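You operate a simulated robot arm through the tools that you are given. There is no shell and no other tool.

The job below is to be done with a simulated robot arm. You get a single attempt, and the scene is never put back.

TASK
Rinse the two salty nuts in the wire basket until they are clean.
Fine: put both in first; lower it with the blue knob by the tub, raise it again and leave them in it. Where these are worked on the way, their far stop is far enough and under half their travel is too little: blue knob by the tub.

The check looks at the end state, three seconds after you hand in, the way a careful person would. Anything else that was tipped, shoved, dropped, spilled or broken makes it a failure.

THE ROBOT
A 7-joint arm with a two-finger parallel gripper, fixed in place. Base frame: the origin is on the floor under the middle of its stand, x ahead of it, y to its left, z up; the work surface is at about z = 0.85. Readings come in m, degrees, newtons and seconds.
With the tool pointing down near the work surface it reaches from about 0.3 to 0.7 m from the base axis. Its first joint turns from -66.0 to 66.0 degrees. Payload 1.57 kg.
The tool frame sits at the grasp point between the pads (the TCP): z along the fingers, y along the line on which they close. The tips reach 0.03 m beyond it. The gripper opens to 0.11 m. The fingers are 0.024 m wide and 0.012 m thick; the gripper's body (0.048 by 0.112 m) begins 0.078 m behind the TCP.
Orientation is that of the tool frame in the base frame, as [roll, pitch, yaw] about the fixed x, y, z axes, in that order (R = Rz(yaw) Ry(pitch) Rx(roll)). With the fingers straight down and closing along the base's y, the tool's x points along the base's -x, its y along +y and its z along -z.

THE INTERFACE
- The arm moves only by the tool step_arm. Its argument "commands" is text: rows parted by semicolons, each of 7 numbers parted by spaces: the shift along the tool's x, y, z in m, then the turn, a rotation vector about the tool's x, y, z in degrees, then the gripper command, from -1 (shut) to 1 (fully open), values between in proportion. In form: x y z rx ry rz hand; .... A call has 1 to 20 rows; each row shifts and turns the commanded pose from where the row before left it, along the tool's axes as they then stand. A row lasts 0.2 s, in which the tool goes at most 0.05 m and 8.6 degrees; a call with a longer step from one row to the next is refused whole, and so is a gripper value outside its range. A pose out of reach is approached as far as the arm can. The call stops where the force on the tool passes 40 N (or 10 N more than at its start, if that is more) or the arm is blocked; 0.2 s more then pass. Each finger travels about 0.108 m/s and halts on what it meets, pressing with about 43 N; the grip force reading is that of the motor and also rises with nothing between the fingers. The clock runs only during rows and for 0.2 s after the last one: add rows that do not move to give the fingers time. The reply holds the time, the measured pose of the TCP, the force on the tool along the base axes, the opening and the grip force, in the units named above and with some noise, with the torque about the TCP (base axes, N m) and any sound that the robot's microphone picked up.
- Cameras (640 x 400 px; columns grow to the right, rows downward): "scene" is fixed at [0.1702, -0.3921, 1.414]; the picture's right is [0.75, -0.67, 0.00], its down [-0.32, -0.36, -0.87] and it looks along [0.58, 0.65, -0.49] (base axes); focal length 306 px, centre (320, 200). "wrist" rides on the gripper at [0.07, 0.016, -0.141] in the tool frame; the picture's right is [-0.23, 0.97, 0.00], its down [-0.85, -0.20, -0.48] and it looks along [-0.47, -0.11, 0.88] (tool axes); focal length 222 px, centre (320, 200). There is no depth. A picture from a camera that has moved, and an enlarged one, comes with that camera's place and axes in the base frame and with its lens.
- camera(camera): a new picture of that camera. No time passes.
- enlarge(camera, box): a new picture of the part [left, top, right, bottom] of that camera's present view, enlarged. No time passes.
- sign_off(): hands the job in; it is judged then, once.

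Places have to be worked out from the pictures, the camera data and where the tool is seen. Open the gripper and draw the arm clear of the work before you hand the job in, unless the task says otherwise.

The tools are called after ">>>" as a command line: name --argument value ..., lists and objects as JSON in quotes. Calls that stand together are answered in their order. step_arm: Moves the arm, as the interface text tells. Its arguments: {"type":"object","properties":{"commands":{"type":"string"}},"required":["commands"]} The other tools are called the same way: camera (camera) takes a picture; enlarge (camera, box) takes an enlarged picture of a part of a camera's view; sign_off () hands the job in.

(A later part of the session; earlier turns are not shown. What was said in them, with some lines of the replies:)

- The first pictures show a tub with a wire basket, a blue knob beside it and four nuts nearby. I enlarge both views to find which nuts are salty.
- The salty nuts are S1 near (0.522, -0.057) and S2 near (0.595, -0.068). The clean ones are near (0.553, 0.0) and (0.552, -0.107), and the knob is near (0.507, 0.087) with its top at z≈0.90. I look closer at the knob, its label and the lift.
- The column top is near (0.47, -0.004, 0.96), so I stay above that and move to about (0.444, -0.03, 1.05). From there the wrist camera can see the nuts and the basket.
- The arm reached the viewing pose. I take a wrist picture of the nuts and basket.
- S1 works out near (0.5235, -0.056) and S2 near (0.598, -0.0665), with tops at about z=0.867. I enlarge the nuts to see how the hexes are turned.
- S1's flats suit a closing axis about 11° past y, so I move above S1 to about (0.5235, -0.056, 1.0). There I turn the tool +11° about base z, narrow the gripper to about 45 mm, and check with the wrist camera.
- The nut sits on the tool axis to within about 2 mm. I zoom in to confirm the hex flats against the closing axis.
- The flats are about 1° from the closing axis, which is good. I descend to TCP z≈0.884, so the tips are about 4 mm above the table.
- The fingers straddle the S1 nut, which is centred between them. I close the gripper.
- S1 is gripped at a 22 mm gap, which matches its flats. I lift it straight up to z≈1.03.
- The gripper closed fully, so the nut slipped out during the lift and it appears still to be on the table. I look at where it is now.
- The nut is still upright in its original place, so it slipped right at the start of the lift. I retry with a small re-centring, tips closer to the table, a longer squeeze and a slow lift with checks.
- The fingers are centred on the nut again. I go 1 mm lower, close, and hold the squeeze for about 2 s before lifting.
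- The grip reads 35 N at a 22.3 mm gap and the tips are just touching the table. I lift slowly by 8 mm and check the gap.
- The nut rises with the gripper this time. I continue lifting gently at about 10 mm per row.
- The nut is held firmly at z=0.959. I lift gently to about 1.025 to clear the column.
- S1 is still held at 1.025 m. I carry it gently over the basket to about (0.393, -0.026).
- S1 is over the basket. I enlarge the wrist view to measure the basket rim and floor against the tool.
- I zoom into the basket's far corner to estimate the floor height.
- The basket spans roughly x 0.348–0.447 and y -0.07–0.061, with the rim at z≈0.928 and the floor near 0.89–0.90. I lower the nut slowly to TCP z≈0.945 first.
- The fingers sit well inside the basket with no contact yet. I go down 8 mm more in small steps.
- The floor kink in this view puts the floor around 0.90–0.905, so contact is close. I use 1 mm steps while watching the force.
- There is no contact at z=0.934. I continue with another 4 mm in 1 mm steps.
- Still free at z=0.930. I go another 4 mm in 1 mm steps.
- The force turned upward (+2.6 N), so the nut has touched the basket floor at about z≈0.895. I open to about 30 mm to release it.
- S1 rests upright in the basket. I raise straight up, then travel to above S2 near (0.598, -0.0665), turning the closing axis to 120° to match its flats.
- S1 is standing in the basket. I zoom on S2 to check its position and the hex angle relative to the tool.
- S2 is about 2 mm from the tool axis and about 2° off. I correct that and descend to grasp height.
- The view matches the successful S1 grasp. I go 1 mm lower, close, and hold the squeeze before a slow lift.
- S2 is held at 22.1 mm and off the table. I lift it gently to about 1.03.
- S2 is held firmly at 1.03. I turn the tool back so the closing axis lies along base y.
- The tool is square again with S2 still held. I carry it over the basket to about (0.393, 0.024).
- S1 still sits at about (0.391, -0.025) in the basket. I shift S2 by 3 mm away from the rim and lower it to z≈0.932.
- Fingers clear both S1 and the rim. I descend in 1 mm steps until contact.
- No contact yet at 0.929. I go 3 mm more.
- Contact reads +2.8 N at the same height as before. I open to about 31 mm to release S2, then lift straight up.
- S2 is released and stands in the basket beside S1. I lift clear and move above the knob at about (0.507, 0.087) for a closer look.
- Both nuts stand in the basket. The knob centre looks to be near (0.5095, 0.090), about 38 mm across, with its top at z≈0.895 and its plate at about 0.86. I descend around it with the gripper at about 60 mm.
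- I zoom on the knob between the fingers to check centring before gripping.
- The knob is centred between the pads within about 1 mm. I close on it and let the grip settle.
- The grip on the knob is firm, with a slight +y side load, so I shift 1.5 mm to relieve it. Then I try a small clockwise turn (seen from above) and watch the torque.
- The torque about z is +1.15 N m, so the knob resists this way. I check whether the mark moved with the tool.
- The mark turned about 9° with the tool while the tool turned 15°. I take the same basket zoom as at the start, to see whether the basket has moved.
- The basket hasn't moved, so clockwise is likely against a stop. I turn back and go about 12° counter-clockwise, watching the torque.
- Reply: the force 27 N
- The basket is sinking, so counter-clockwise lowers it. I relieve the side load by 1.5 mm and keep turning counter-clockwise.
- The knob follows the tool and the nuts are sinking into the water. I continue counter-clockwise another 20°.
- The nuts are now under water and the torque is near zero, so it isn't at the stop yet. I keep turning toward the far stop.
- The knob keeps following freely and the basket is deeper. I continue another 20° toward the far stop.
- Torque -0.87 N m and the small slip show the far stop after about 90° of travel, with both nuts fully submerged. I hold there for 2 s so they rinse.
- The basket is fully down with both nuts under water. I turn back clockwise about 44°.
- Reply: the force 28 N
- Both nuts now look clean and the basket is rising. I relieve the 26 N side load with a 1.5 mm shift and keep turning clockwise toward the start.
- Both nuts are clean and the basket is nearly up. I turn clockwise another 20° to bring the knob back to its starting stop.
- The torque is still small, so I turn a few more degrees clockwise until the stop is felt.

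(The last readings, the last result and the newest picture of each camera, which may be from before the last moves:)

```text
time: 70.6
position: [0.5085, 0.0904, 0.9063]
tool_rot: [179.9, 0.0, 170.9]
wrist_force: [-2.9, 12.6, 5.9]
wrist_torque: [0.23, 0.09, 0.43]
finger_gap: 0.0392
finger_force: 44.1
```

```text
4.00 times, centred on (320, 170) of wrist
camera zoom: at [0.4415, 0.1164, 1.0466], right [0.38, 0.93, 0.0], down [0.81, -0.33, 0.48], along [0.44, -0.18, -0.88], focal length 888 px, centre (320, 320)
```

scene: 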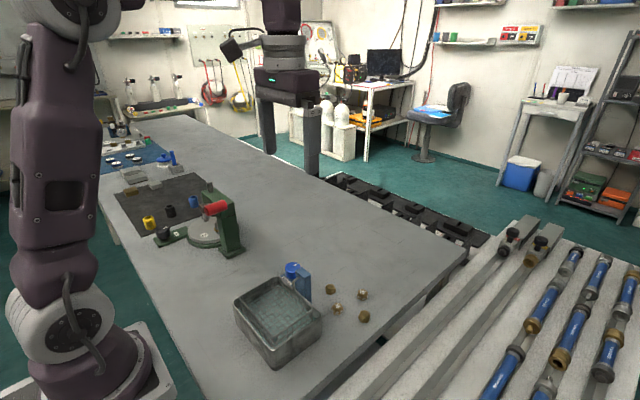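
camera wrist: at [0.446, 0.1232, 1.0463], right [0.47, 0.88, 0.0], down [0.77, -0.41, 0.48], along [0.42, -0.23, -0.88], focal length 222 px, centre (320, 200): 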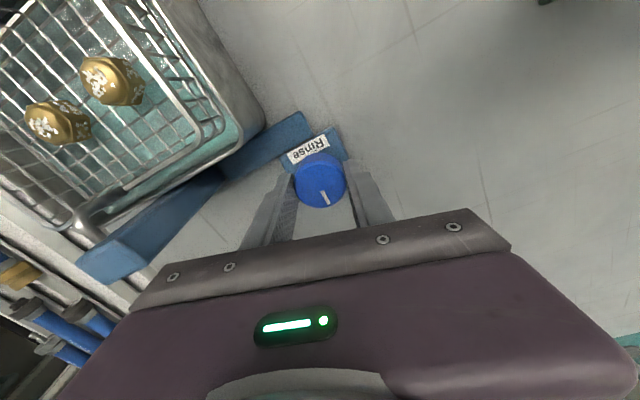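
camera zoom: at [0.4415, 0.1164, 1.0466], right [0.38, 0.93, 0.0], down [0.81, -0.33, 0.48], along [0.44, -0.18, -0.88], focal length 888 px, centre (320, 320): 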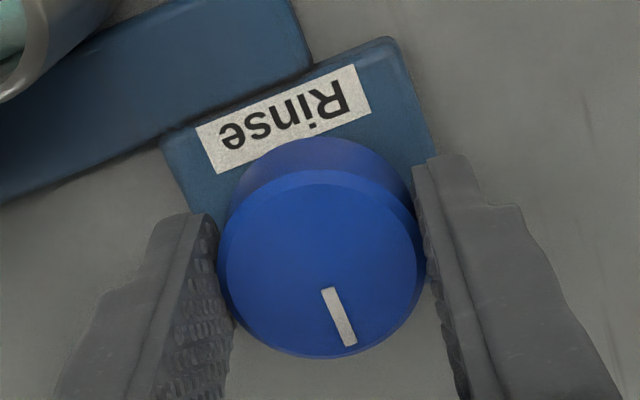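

The torque rose to 0.43 N m and the basket is back at its starting height, so the knob is at its up stop. I open the gripper around the knob and lift clear.

>>> step_arm --commands "0 0.001 0 0 0 0 -0.2; 0 0 0 0 0 0 0.1; 0 0 0 0 0 0 0.1; 0 0 0 0 0 0 0.1; 0 0 -0.01 0 0 0 0.1; 0 0 -0.03 0 0 0 0.1; 0 0 -0.04 0 0 0 0.1; 0 0 -0.04 0 0 0 0.1; 0 0 -0.04 0 0 0 0.1; 0 0 0 0 0 0 0.1"

>>> camera --camera "wrist"

>>> enlarge --camera "scene" --box '[220, 230, 400, 370]'

```text
time: 72.8
position: [0.5086, 0.0899, 1.0671]
tool_rot: [-180.0, 0.0, 171.0]
wrist_force: [-0.6, -0.3, 0.1]
wrist_torque: [-0.01, -0.02, 0.0]
finger_gap: 0.0604
finger_force: 0.0
```

```text
taken
camera wrist: at [0.4422, 0.1162, 1.2074], right [0.38, 0.93, 0.0], down [0.81, -0.33, 0.48], along [0.44, -0.18, -0.88], focal length 222 px, centre (320, 200)
```

wrist: 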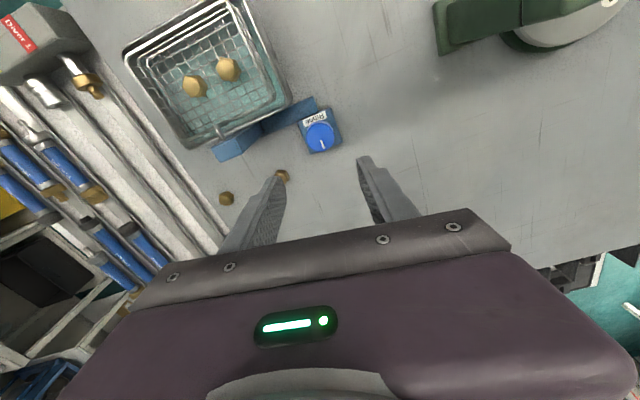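

```text
2.86 times, centred on (310, 300) of scene
camera zoom: at [0.1702, -0.3921, 1.414], right [0.75, -0.67, 0.0], down [-0.32, -0.36, -0.87], along [0.58, 0.65, -0.49], focal length 873 px, centre (349, -86)
```

zoom: 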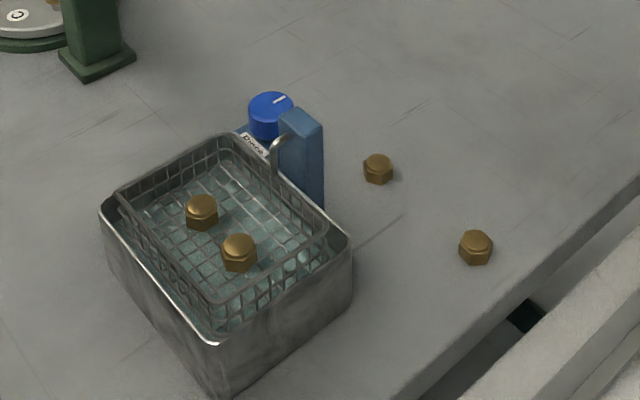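

The basket is up with both clean nuts in it and the knob is released. I raise the arm well clear, open the gripper fully, and compare the knob with its starting view.

>>> step_arm --commands "0 0 -0.045 0 0 0 0.5; 0 0 -0.045 0 0 0 1; 0 0 -0.045 0 0 0 1; 0 0 -0.03 0 0 0 1; 0 0 0 0 0 0 1"

>>> enlarge --camera "scene" --box '[270, 250, 330, 290]'

>>> enlarge --camera "scene" --box '[228, 265, 328, 370]'

>>> camera --camera "scene"

>>> enlarge --camera "wrist" --box '[150, 20, 400, 200]'

```text
time: 74.0
position: [0.5093, 0.0901, 1.2318]
tool_rot: [179.9, -0.1, 171.0]
wrist_force: [0.0, -0.5, -0.2]
wrist_torque: [-0.01, -0.02, 0.02]
finger_gap: 0.1102
finger_force: 0.0
```

```text
10.00 times, centred on (300, 270) of scene
camera zoom: at [0.1702, -0.3921, 1.414], right [0.75, -0.67, 0.0], down [-0.32, -0.36, -0.87], along [0.58, 0.65, -0.49], focal length 3056 px, centre (520, -500)
```

zoom: 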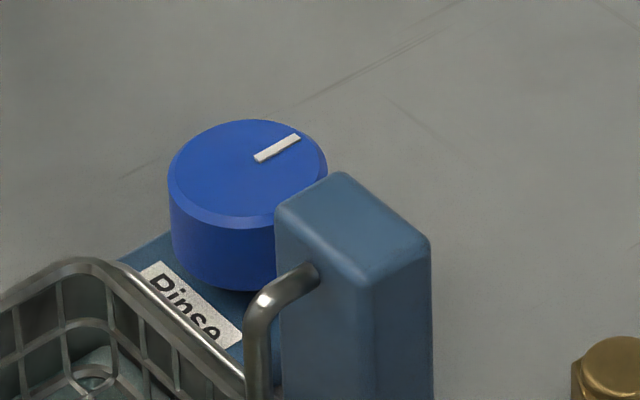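

```text
3.81 times, centred on (278, 318) of scene
camera zoom: at [0.1702, -0.3921, 1.414], right [0.75, -0.67, 0.0], down [-0.32, -0.36, -0.87], along [0.58, 0.65, -0.49], focal length 1164 px, centre (480, -248)
```

zoom: 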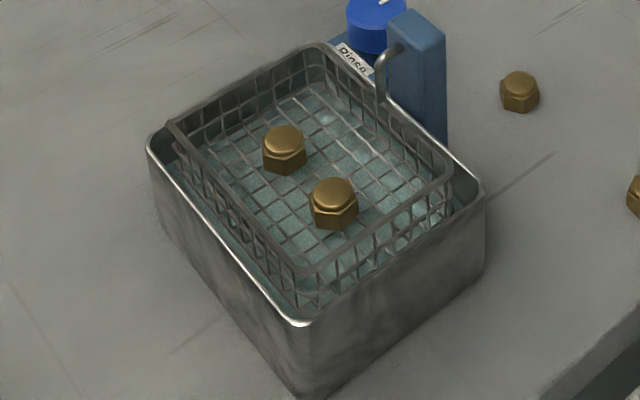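

```text
taken
```

scene: 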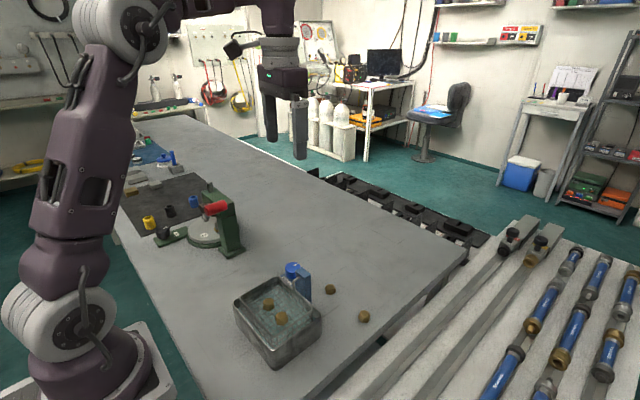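

```text
2.22 times, centred on (275, 110) of wrist
camera zoom: at [0.4416, 0.1162, 1.3717], right [0.38, 0.93, 0.0], down [0.81, -0.33, 0.48], along [0.44, -0.18, -0.88], focal length 494 px, centre (420, 400)
```

zoom: 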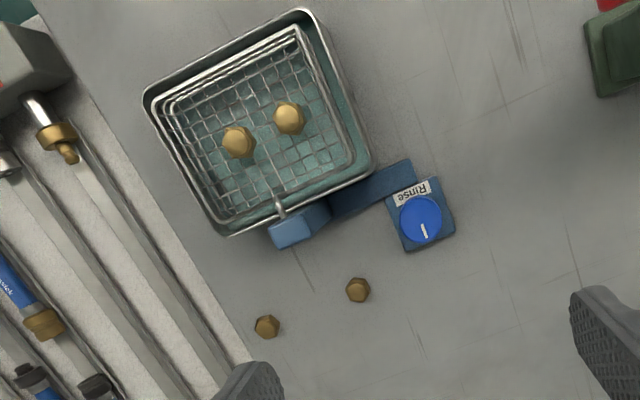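

The knob mark matches its starting view, the basket is fully raised, and the other two nuts are where they were. I take a last close look at the rinsed nuts for leftover salt.

>>> enlarge --camera "scene" --box '[255, 292, 300, 330]'

>>> enlarge --camera "wrist" --box '[240, 55, 300, 100]'

```text
10.53 times, centred on (278, 311) of scene
camera zoom: at [0.1702, -0.3921, 1.414], right [0.75, -0.67, 0.0], down [-0.32, -0.36, -0.87], along [0.58, 0.65, -0.49], focal length 3216 px, centre (767, -968)
```

zoom: 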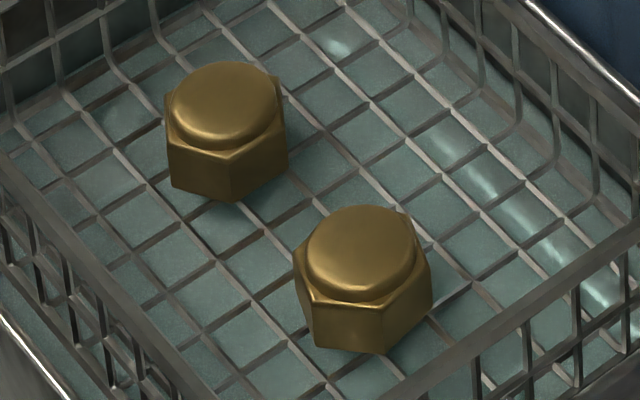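

```text
8.89 times, centred on (270, 78) of wrist
camera zoom: at [0.4416, 0.1162, 1.3717], right [0.38, 0.93, 0.0], down [0.81, -0.33, 0.48], along [0.44, -0.18, -0.88], focal length 1974 px, centre (764, 1289)
```

zoom: 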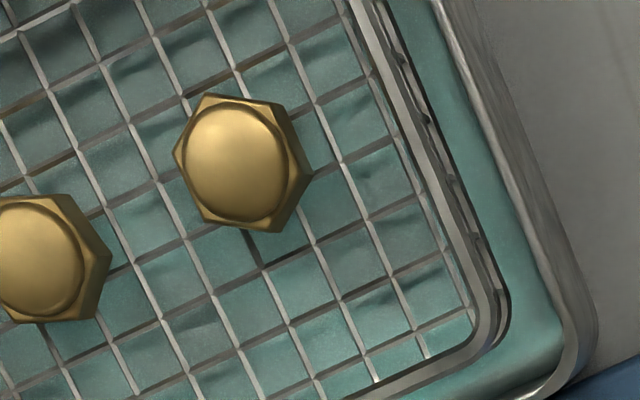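

Both nuts are free of salt and upright in the raised basket. The gripper is open and the arm is clear, so I hand the job in.

>>> sign_off

```text
The job is handed in.
```

The two salty nuts are rinsed clean and standing upright in the raised wire basket, and I have handed the job in.

- **Order:** I put both nuts in the basket first. I then turned the blue knob about 90° to its far stop, which put both nuts fully under water. After about 2 s there I turned it back.
- **End state:** The knob mark and basket height match the starting pictures. Close-ups from both cameras show no salt on the visible faces. The two clean nuts and everything else on the bench look undisturbed.
- **One slip:** The first salty nut slid out of the gripper as I started to lift it and stayed upright in the same spot. The second try, with a slower lift, held.

The gripper is open and the arm is raised clear.
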